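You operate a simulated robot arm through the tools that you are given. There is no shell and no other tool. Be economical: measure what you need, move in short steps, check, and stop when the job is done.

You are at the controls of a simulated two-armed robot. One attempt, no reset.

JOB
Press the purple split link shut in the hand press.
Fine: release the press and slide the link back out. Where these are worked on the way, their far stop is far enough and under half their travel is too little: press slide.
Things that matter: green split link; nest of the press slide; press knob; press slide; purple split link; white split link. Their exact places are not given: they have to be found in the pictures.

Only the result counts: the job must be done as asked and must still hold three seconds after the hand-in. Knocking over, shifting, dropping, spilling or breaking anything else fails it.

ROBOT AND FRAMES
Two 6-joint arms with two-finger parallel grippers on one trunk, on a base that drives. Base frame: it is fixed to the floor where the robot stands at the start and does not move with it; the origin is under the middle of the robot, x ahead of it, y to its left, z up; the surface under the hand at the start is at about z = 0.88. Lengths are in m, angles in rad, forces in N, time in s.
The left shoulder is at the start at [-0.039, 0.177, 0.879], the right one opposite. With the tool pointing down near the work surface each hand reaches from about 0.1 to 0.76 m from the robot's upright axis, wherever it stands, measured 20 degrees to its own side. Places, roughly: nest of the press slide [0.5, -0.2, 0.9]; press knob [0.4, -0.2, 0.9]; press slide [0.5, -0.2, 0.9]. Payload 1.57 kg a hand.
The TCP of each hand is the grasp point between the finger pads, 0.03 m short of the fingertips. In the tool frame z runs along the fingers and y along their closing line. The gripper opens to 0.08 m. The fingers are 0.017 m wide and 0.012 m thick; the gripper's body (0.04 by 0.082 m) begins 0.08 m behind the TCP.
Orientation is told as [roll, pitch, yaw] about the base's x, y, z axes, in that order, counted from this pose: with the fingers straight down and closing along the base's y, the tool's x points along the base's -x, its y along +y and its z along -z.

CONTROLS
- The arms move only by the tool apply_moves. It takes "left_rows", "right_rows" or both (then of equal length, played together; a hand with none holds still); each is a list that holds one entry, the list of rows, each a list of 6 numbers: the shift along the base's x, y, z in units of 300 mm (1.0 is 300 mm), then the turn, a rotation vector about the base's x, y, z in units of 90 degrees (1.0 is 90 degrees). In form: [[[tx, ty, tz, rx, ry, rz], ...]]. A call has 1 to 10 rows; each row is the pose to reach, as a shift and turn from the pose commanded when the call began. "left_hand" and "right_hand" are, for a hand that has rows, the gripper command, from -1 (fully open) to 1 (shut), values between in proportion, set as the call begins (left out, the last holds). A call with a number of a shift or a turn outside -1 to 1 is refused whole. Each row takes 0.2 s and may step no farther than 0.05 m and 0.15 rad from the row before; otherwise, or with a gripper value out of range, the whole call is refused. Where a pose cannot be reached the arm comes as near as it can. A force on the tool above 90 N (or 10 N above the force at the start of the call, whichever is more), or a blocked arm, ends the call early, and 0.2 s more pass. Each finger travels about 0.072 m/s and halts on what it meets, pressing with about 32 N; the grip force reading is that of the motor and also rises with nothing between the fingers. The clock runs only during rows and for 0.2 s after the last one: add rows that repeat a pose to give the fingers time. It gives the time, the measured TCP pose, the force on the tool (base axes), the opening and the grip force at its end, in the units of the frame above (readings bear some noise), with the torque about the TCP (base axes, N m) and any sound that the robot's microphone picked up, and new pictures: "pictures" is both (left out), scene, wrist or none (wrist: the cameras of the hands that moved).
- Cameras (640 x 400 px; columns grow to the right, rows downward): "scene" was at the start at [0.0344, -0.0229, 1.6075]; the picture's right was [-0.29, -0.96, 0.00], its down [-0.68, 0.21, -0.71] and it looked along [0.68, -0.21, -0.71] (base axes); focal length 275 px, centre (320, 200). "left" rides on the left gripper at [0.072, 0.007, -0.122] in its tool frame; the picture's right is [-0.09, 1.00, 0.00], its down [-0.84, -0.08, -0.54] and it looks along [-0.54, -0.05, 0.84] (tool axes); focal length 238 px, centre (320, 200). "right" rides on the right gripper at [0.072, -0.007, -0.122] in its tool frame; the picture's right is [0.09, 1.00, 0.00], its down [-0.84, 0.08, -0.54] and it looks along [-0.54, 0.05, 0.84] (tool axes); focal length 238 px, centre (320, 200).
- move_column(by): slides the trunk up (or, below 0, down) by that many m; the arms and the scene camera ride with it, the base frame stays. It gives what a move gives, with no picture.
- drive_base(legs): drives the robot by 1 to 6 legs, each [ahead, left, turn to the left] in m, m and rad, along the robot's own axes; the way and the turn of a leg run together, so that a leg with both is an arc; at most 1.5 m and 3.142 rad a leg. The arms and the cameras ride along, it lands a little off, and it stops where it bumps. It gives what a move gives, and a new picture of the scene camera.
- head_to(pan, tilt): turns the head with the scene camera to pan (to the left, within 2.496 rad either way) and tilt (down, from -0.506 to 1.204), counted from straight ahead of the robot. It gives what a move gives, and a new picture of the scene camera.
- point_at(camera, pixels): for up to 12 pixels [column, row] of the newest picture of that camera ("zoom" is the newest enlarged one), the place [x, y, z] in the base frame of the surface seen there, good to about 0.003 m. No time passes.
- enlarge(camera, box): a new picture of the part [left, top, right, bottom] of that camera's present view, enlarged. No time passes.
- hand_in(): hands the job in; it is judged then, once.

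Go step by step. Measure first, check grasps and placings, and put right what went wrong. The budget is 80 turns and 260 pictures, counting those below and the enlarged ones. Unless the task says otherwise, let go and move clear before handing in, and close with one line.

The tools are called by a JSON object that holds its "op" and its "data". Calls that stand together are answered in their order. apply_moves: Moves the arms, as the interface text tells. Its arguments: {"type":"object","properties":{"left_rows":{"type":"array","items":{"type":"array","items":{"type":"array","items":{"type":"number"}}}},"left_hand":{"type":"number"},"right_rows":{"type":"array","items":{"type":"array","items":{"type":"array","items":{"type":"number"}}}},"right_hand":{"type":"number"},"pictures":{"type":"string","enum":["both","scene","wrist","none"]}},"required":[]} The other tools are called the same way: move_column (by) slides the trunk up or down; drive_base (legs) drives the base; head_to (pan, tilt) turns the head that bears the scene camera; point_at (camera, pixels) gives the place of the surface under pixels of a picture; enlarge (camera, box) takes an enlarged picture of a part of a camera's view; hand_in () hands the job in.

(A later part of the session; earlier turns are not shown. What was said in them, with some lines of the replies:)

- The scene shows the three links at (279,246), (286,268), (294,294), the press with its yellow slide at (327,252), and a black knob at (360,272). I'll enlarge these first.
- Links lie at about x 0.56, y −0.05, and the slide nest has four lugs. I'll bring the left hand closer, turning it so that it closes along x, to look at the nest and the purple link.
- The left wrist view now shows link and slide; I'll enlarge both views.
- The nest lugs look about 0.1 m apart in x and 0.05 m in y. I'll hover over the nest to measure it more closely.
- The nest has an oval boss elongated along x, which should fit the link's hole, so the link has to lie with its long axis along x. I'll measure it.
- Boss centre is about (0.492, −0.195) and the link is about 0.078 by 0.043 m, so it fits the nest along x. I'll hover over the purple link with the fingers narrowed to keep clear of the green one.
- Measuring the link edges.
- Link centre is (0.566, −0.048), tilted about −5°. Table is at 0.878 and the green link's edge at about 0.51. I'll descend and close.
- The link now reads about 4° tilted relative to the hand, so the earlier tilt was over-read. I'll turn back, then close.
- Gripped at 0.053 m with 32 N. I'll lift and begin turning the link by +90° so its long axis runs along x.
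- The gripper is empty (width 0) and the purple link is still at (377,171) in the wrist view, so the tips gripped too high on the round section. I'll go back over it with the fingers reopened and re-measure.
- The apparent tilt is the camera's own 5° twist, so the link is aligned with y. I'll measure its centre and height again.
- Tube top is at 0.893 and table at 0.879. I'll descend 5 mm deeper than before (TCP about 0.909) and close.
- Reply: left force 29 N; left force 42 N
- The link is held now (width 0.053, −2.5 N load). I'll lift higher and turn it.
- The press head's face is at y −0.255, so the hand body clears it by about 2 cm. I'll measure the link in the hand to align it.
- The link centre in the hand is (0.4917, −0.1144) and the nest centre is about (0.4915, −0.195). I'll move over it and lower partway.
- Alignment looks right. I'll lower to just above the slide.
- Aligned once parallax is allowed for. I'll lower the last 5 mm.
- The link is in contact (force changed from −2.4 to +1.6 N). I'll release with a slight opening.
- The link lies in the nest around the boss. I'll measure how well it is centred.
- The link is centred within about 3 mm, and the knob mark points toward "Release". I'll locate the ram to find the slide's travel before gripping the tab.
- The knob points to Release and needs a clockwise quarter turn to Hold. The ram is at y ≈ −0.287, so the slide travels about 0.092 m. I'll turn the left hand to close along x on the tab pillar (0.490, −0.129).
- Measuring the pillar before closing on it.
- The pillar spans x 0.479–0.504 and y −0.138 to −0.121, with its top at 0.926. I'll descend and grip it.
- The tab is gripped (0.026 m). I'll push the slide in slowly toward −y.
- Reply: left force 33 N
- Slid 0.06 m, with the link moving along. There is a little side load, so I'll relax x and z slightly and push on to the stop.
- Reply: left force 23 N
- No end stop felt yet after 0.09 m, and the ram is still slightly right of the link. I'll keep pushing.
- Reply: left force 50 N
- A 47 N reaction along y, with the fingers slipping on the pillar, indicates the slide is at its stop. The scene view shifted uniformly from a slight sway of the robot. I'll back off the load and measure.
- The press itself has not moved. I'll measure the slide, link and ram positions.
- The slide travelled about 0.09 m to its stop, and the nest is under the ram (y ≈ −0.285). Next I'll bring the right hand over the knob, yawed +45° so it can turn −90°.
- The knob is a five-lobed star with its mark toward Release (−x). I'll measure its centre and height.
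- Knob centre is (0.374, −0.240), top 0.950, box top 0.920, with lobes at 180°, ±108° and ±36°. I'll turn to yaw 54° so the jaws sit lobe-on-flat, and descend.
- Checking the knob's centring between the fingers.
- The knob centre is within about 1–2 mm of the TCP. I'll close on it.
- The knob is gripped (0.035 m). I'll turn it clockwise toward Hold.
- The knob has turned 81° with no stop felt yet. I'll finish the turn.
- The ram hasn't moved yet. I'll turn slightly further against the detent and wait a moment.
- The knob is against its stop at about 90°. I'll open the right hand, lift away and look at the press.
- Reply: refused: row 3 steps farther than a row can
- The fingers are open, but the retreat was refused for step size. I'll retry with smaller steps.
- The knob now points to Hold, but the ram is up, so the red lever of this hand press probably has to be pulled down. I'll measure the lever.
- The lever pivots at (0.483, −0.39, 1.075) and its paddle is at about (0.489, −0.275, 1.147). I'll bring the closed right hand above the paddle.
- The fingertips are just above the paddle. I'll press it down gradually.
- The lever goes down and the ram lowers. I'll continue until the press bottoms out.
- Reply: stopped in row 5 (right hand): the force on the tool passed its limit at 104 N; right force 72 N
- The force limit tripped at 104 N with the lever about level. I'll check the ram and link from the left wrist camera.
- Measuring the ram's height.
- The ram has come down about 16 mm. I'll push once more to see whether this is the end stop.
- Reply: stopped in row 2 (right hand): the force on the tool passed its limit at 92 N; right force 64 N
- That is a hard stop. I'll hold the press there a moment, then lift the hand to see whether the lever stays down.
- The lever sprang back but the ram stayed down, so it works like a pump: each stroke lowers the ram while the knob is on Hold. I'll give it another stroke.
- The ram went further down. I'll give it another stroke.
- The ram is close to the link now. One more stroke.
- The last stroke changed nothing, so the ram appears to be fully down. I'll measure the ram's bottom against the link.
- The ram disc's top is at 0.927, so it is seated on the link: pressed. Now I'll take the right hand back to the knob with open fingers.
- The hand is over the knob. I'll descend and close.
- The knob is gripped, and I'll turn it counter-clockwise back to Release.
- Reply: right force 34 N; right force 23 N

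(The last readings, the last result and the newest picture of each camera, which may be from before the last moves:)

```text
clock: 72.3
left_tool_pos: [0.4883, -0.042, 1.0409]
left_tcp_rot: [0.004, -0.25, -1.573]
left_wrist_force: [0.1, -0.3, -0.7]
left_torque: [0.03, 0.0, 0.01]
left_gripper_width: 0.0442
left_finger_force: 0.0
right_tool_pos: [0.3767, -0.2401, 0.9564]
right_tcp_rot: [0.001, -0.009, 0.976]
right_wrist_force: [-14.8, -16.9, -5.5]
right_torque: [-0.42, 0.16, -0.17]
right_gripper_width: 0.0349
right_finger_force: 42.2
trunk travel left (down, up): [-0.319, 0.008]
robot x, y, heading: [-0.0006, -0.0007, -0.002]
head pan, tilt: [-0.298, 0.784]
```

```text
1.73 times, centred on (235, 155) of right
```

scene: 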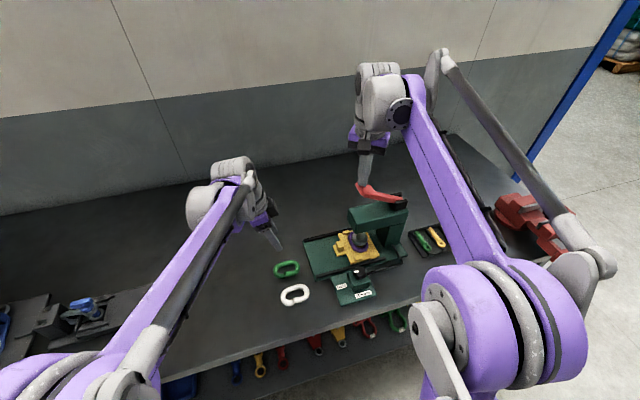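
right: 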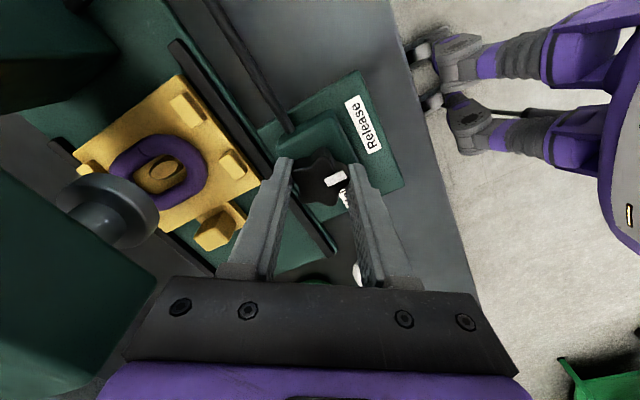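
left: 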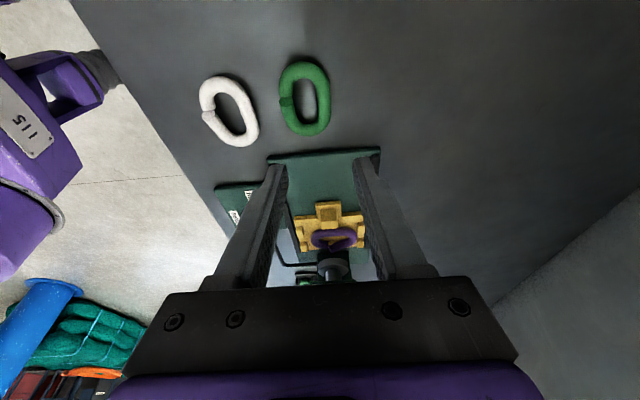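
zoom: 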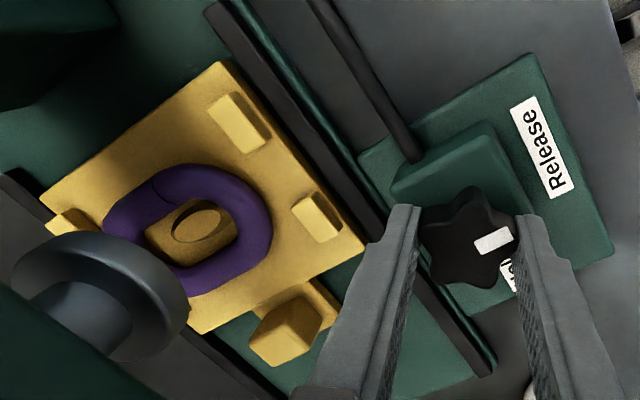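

The link is shut and the ram is back up with the knob on Release. I'll open the right hand and retreat.

{"op": "apply_moves", "data": {"right_rows": [[[0, 0, 0, 0, 0, 0], [0, 0, 0, 0, 0, 0]]], "right_hand": -0.3, "pictures": "none"}}

{"op": "apply_moves", "data": {"right_rows": [[[0, 0, 0.1, 0, 0, 0], [0, 0, 0.24, 0, 0, 0], [-0.04, -0.05, 0.36, 0, 0, 0], [-0.09, -0.12, 0.46, 0, 0, 0], [-0.14, -0.22, 0.52, 0, 0, 0], [-0.19, -0.32, 0.57, 0, 0, 0], [-0.24, -0.42, 0.62, 0, 0, 0], [-0.28, -0.5, 0.65, 0, 0, 0]]], "pictures": "scene"}}

{"op": "apply_moves", "data": {"left_rows": [[[0, -0.14, 0, 0, 0, 0], [0, -0.28, 0, 0, 0, 0], [0, -0.42, -0.05, 0, 0, 0], [0, -0.54, -0.1, 0, 0, 0], [0, -0.575, -0.17, 0, 0, 0], [0, -0.575, -0.17, 0, 0, 0]]], "pictures": "wrist"}}

{"op": "enlarge", "data": {"camera": "left", "box": [220, 80, 420, 260]}}

```text
clock: 72.9
left_tool_pos: [0.4903, -0.0406, 1.0394]
left_tcp_rot: [0.0, -0.25, -1.575]
left_wrist_force: [0.2, -0.4, 0.7]
left_torque: [-0.02, 0.01, -0.01]
left_gripper_width: 0.0438
left_finger_force: 0.1
right_tool_pos: [0.377, -0.2381, 0.9552]
right_tcp_rot: [0.0, -0.01, 0.975]
right_wrist_force: [-0.4, -0.7, -0.1]
right_torque: [0.0, 0.0, 0.03]
right_gripper_width: 0.0519
right_finger_force: 0.0
trunk travel left (down, up): [-0.319, 0.008]
robot x, y, heading: [0.0041, -0.0036, -0.006]
head pan, tilt: [-0.298, 0.784]
```

```text
clock: 74.7
left_tool_pos: [0.4896, -0.0399, 1.0398]
left_tcp_rot: [0.0, -0.251, -1.572]
left_wrist_force: [0.2, -0.3, 0.8]
left_torque: [-0.02, -0.02, -0.01]
left_gripper_width: 0.044
left_finger_force: 0.1
right_tool_pos: [0.2904, -0.3868, 1.15]
right_tcp_rot: [0.001, -0.006, 0.973]
right_wrist_force: [0.3, 0.1, -0.6]
right_torque: [0.01, -0.01, 0.04]
right_gripper_width: 0.0517
right_finger_force: 0.0
trunk travel left (down, up): [-0.319, 0.008]
robot x, y, heading: [0.0029, -0.0014, -0.003]
head pan, tilt: [-0.298, 0.784]
```

scene: 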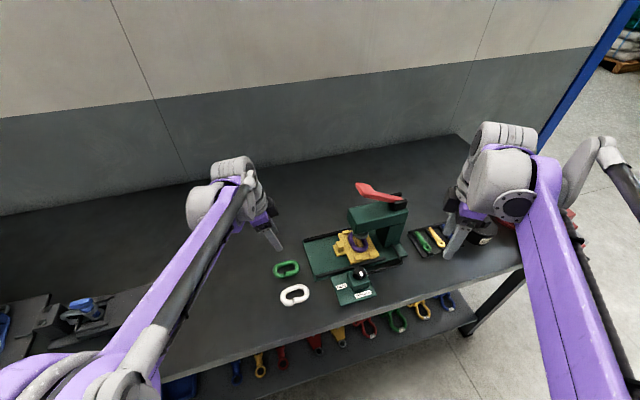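

```text
clock: 76.1
left_tool_pos: [0.4904, -0.2137, 0.9877]
left_tcp_rot: [-0.001, -0.252, -1.572]
left_wrist_force: [0.0, -0.2, -0.6]
left_torque: [-0.01, 0.03, 0.02]
left_gripper_width: 0.0439
left_finger_force: 0.1
right_tool_pos: [0.2924, -0.3866, 1.1503]
right_tcp_rot: [0.003, -0.008, 0.975]
right_wrist_force: [-0.4, 0.3, 0.3]
right_torque: [0.04, 0.02, 0.01]
right_gripper_width: 0.0519
right_finger_force: 0.1
trunk travel left (down, up): [-0.319, 0.008]
robot x, y, heading: [0.0002, 0.0007, 0.003]
head pan, tilt: [-0.298, 0.784]
```

left: 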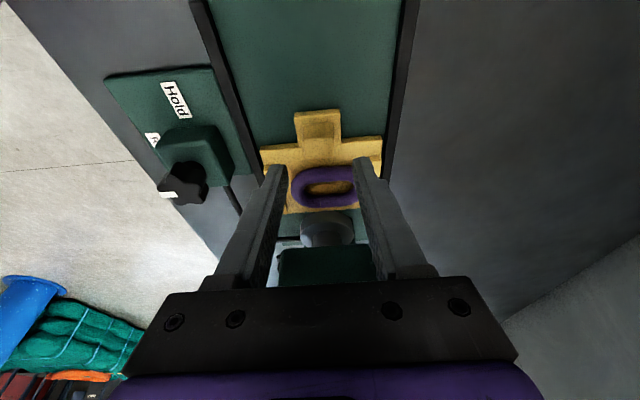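

```text
2.22 times, centred on (320, 170) of left
```

zoom: 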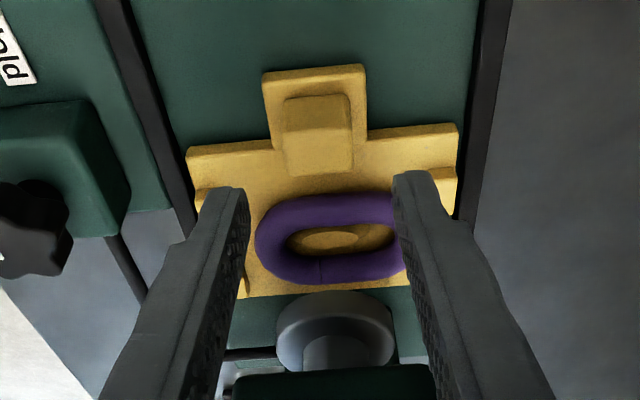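

The pillar sits the same way relative to the fingers as before. I'll descend, grip and pull the slide out slowly.

{"op": "apply_moves", "data": {"left_rows": [[[0.001, 0, -0.08, 0, 0, 0], [0.001, 0, -0.15, 0, 0, 0], [0.001, 0, -0.172, 0, 0, 0], [0.001, 0, -0.172, 0, 0, 0]]], "pictures": "none"}}

{"op": "apply_moves", "data": {"left_rows": [[[0, 0, 0, 0, 0, 0], [0, 0, 0, 0, 0, 0], [0, 0, 0, 0, 0, 0]]], "left_hand": 1, "pictures": "none"}}

{"op": "apply_moves", "data": {"left_rows": [[[0, 0.02, 0, 0, 0, 0], [0, 0.04, 0, 0, 0, 0], [0.001, 0.065, 0, 0, 0, 0], [0.001, 0.09, 0, 0, 0, 0], [0.002, 0.115, 0, 0, 0, 0], [0.002, 0.14, 0, 0, 0, 0], [0.003, 0.165, 0, 0, 0, 0], [0.003, 0.19, 0, 0, 0, 0], [0.003, 0.215, 0, 0, 0, 0], [0.003, 0.235, 0, 0, 0, 0]]], "pictures": "both"}}

{"op": "enlarge", "data": {"camera": "scene", "box": [290, 190, 410, 300]}}

```text
clock: 77.1
left_tool_pos: [0.492, -0.2126, 0.9381]
left_tcp_rot: [-0.001, -0.252, -1.572]
left_wrist_force: [1.0, 0.6, -0.9]
left_torque: [-0.01, 0.02, -0.04]
left_gripper_width: 0.0439
left_finger_force: 0.1
right_tool_pos: [0.291, -0.3863, 1.1491]
right_tcp_rot: [0.0, -0.007, 0.974]
right_wrist_force: [-0.7, -0.4, -0.7]
right_torque: [-0.02, -0.01, -0.01]
right_gripper_width: 0.0521
right_finger_force: 0.1
trunk travel left (down, up): [-0.319, 0.008]
robot x, y, heading: [0.0004, 0.0031, 0.004]
head pan, tilt: [-0.298, 0.784]
```

```text
clock: 77.9
left_tool_pos: [0.4906, -0.2135, 0.938]
left_tcp_rot: [-0.001, -0.252, -1.575]
left_wrist_force: [-5.3, 0.6, -4.4]
left_torque: [0.09, 0.11, -0.02]
left_gripper_width: 0.026
left_finger_force: 37.1
right_tool_pos: [0.2913, -0.3854, 1.1499]
right_tcp_rot: [0.001, -0.008, 0.974]
right_wrist_force: [0.3, 0.1, -0.3]
right_torque: [-0.01, 0.0, -0.03]
right_gripper_width: 0.0519
right_finger_force: 0.0
trunk travel left (down, up): [-0.319, 0.008]
robot x, y, heading: [0.0039, -0.0002, 0.0]
head pan, tilt: [-0.298, 0.784]
```

```text
clock: 80.1
left_tool_pos: [0.4896, -0.1419, 0.9371]
left_tcp_rot: [0.003, -0.252, -1.574]
left_wrist_force: [-19.2, -1.1, 4.3]
left_torque: [-0.13, 0.75, -0.07]
left_gripper_width: 0.0252
left_finger_force: 36.8
right_tool_pos: [0.2904, -0.3863, 1.1512]
right_tcp_rot: [-0.001, -0.009, 0.976]
right_wrist_force: [-0.4, 0.2, -0.3]
right_torque: [0.0, -0.03, 0.02]
right_gripper_width: 0.052
right_finger_force: 0.1
trunk travel left (down, up): [-0.319, 0.008]
robot x, y, heading: [0.0008, 0.0, -0.001]
head pan, tilt: [-0.298, 0.784]
```

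scene: 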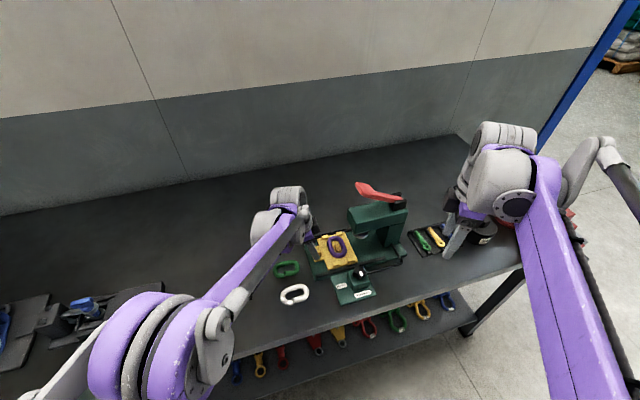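
left: 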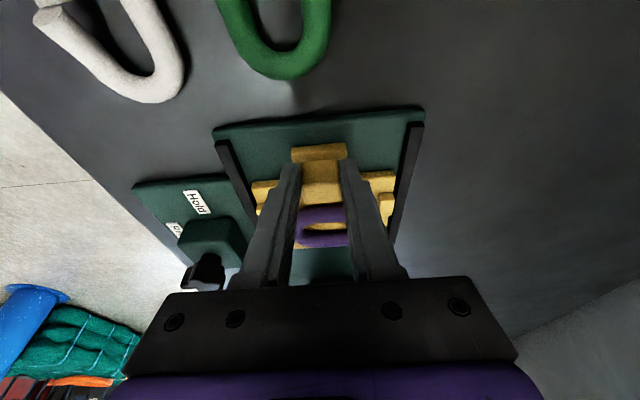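

```text
3.64 times, centred on (350, 245) of scene
```

zoom: 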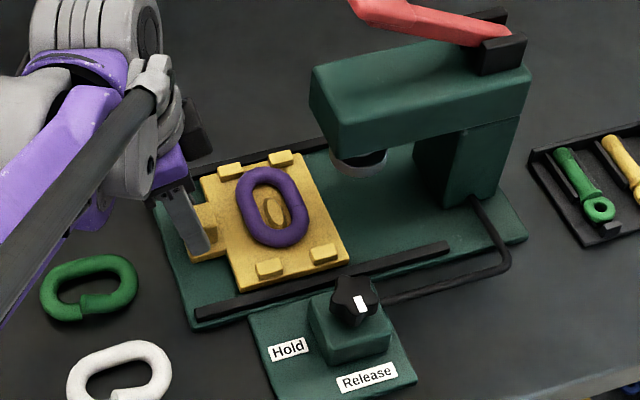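

The slide is 0.071 m out with a closed link. I'll pull the remaining 2 cm to its original stop, easing x.

{"op": "apply_moves", "data": {"left_rows": [[[-0.002, 0.02, 0, 0, 0, 0], [-0.004, 0.04, 0, 0, 0, 0], [-0.004, 0.055, 0, 0, 0, 0], [-0.004, 0.065, 0, 0, 0, 0], [-0.004, 0.068, 0, 0, 0, 0]]], "pictures": "none"}}

{"op": "apply_moves", "data": {"left_rows": [[[0, 0, 0, 0, 0, 0], [0, 0, 0, 0, 0, 0]]], "left_hand": -0.2, "pictures": "none"}}

{"op": "apply_moves", "data": {"left_rows": [[[0, 0, 0.08, 0, 0, 0], [0, 0.01, 0.2, 0, 0, 0], [0, 0.06, 0.32, 0, 0, 0], [0, 0.16, 0.42, 0, 0, 0], [0, 0.28, 0.48, 0, 0, 0], [0, 0.28, 0.48, 0, 0, 0]]], "pictures": "both"}}

{"op": "enlarge", "data": {"camera": "scene", "box": [260, 190, 410, 310]}}

{"op": "enlarge", "data": {"camera": "left", "box": [220, 100, 420, 260]}}

```text
clock: 81.3
left_tool_pos: [0.4903, -0.1215, 0.9381]
left_tcp_rot: [-0.001, -0.25, -1.573]
left_wrist_force: [-22.3, 0.4, -15.5]
left_torque: [-0.34, 0.28, -0.09]
left_gripper_width: 0.0257
left_finger_force: 37.1
right_tool_pos: [0.2891, -0.3868, 1.1492]
right_tcp_rot: [0.0, -0.008, 0.974]
right_wrist_force: [-0.3, -0.3, 0.4]
right_torque: [0.02, 0.02, 0.02]
right_gripper_width: 0.0519
right_finger_force: 0.1
trunk travel left (down, up): [-0.319, 0.008]
robot x, y, heading: [0.0006, 0.0008, -0.004]
head pan, tilt: [-0.298, 0.784]
```

```text
clock: 81.9
left_tool_pos: [0.4918, -0.1215, 0.9391]
left_tcp_rot: [0.001, -0.251, -1.574]
left_wrist_force: [-0.7, -0.1, -0.9]
left_torque: [-0.02, -0.02, -0.01]
left_gripper_width: 0.048
left_finger_force: 0.0
right_tool_pos: [0.2914, -0.3861, 1.1489]
right_tcp_rot: [0.001, -0.006, 0.974]
right_wrist_force: [0.8, -0.1, -0.1]
right_torque: [0.01, 0.01, -0.03]
right_gripper_width: 0.0522
right_finger_force: 0.0
trunk travel left (down, up): [-0.319, 0.008]
robot x, y, heading: [0.0033, -0.0043, -0.003]
head pan, tilt: [-0.298, 0.784]
```

```text
clock: 83.3
left_tool_pos: [0.4911, -0.0382, 1.0835]
left_tcp_rot: [0.0, -0.252, -1.572]
left_wrist_force: [-0.8, 0.5, -0.6]
left_torque: [0.01, -0.03, -0.01]
left_gripper_width: 0.0479
left_finger_force: 0.0
right_tool_pos: [0.2922, -0.385, 1.1488]
right_tcp_rot: [0.004, -0.008, 0.974]
right_wrist_force: [0.6, -0.4, -0.2]
right_torque: [-0.01, 0.02, -0.02]
right_gripper_width: 0.052
right_finger_force: 0.0
trunk travel left (down, up): [-0.319, 0.008]
robot x, y, heading: [0.0004, 0.0007, 0.001]
head pan, tilt: [-0.298, 0.784]
```

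scene: 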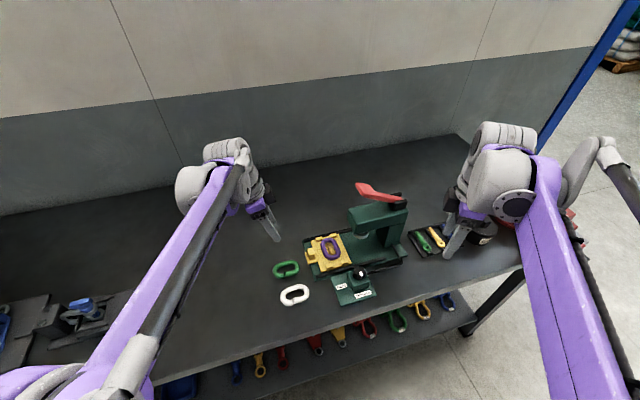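
left: 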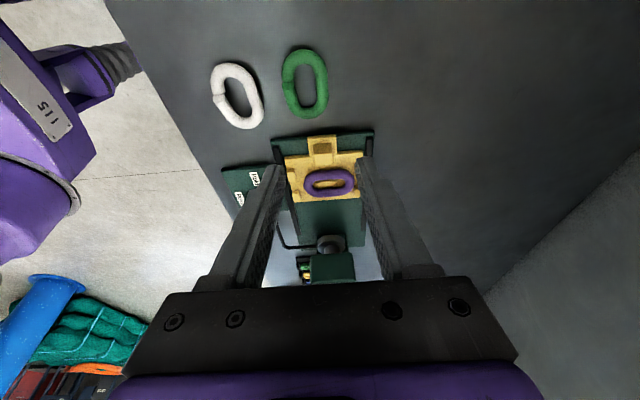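

```text
3.33 times, centred on (335, 250) of scene
```

zoom: 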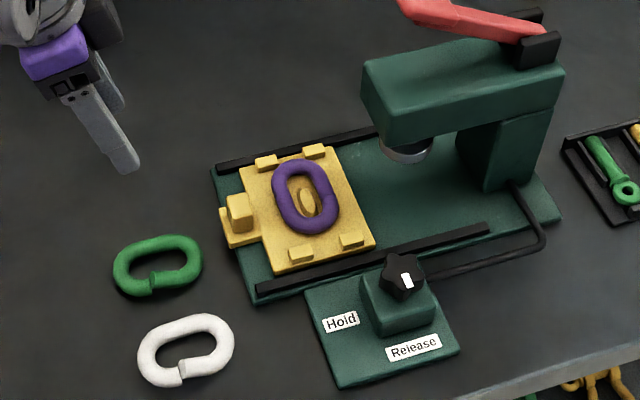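

```text
2.50 times, centred on (320, 180) of left
```

zoom: 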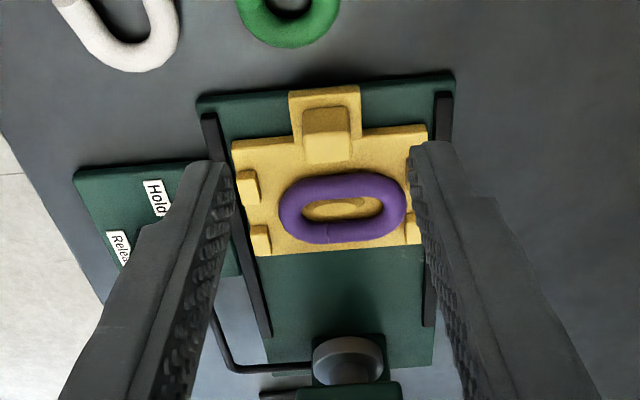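

The link at (331,247) is shut and lies in the nest. The slide is back at its outer stop, the ram is up, the knob is on Release, and both hands are clear, so I'm handing in.

{"op": "hand_in", "data": {}}

```text
The job is handed in.
```

I pressed the purple link shut, turned the press back to Release, and slid the link back out in its nest; the job is handed in, with no result shown yet.
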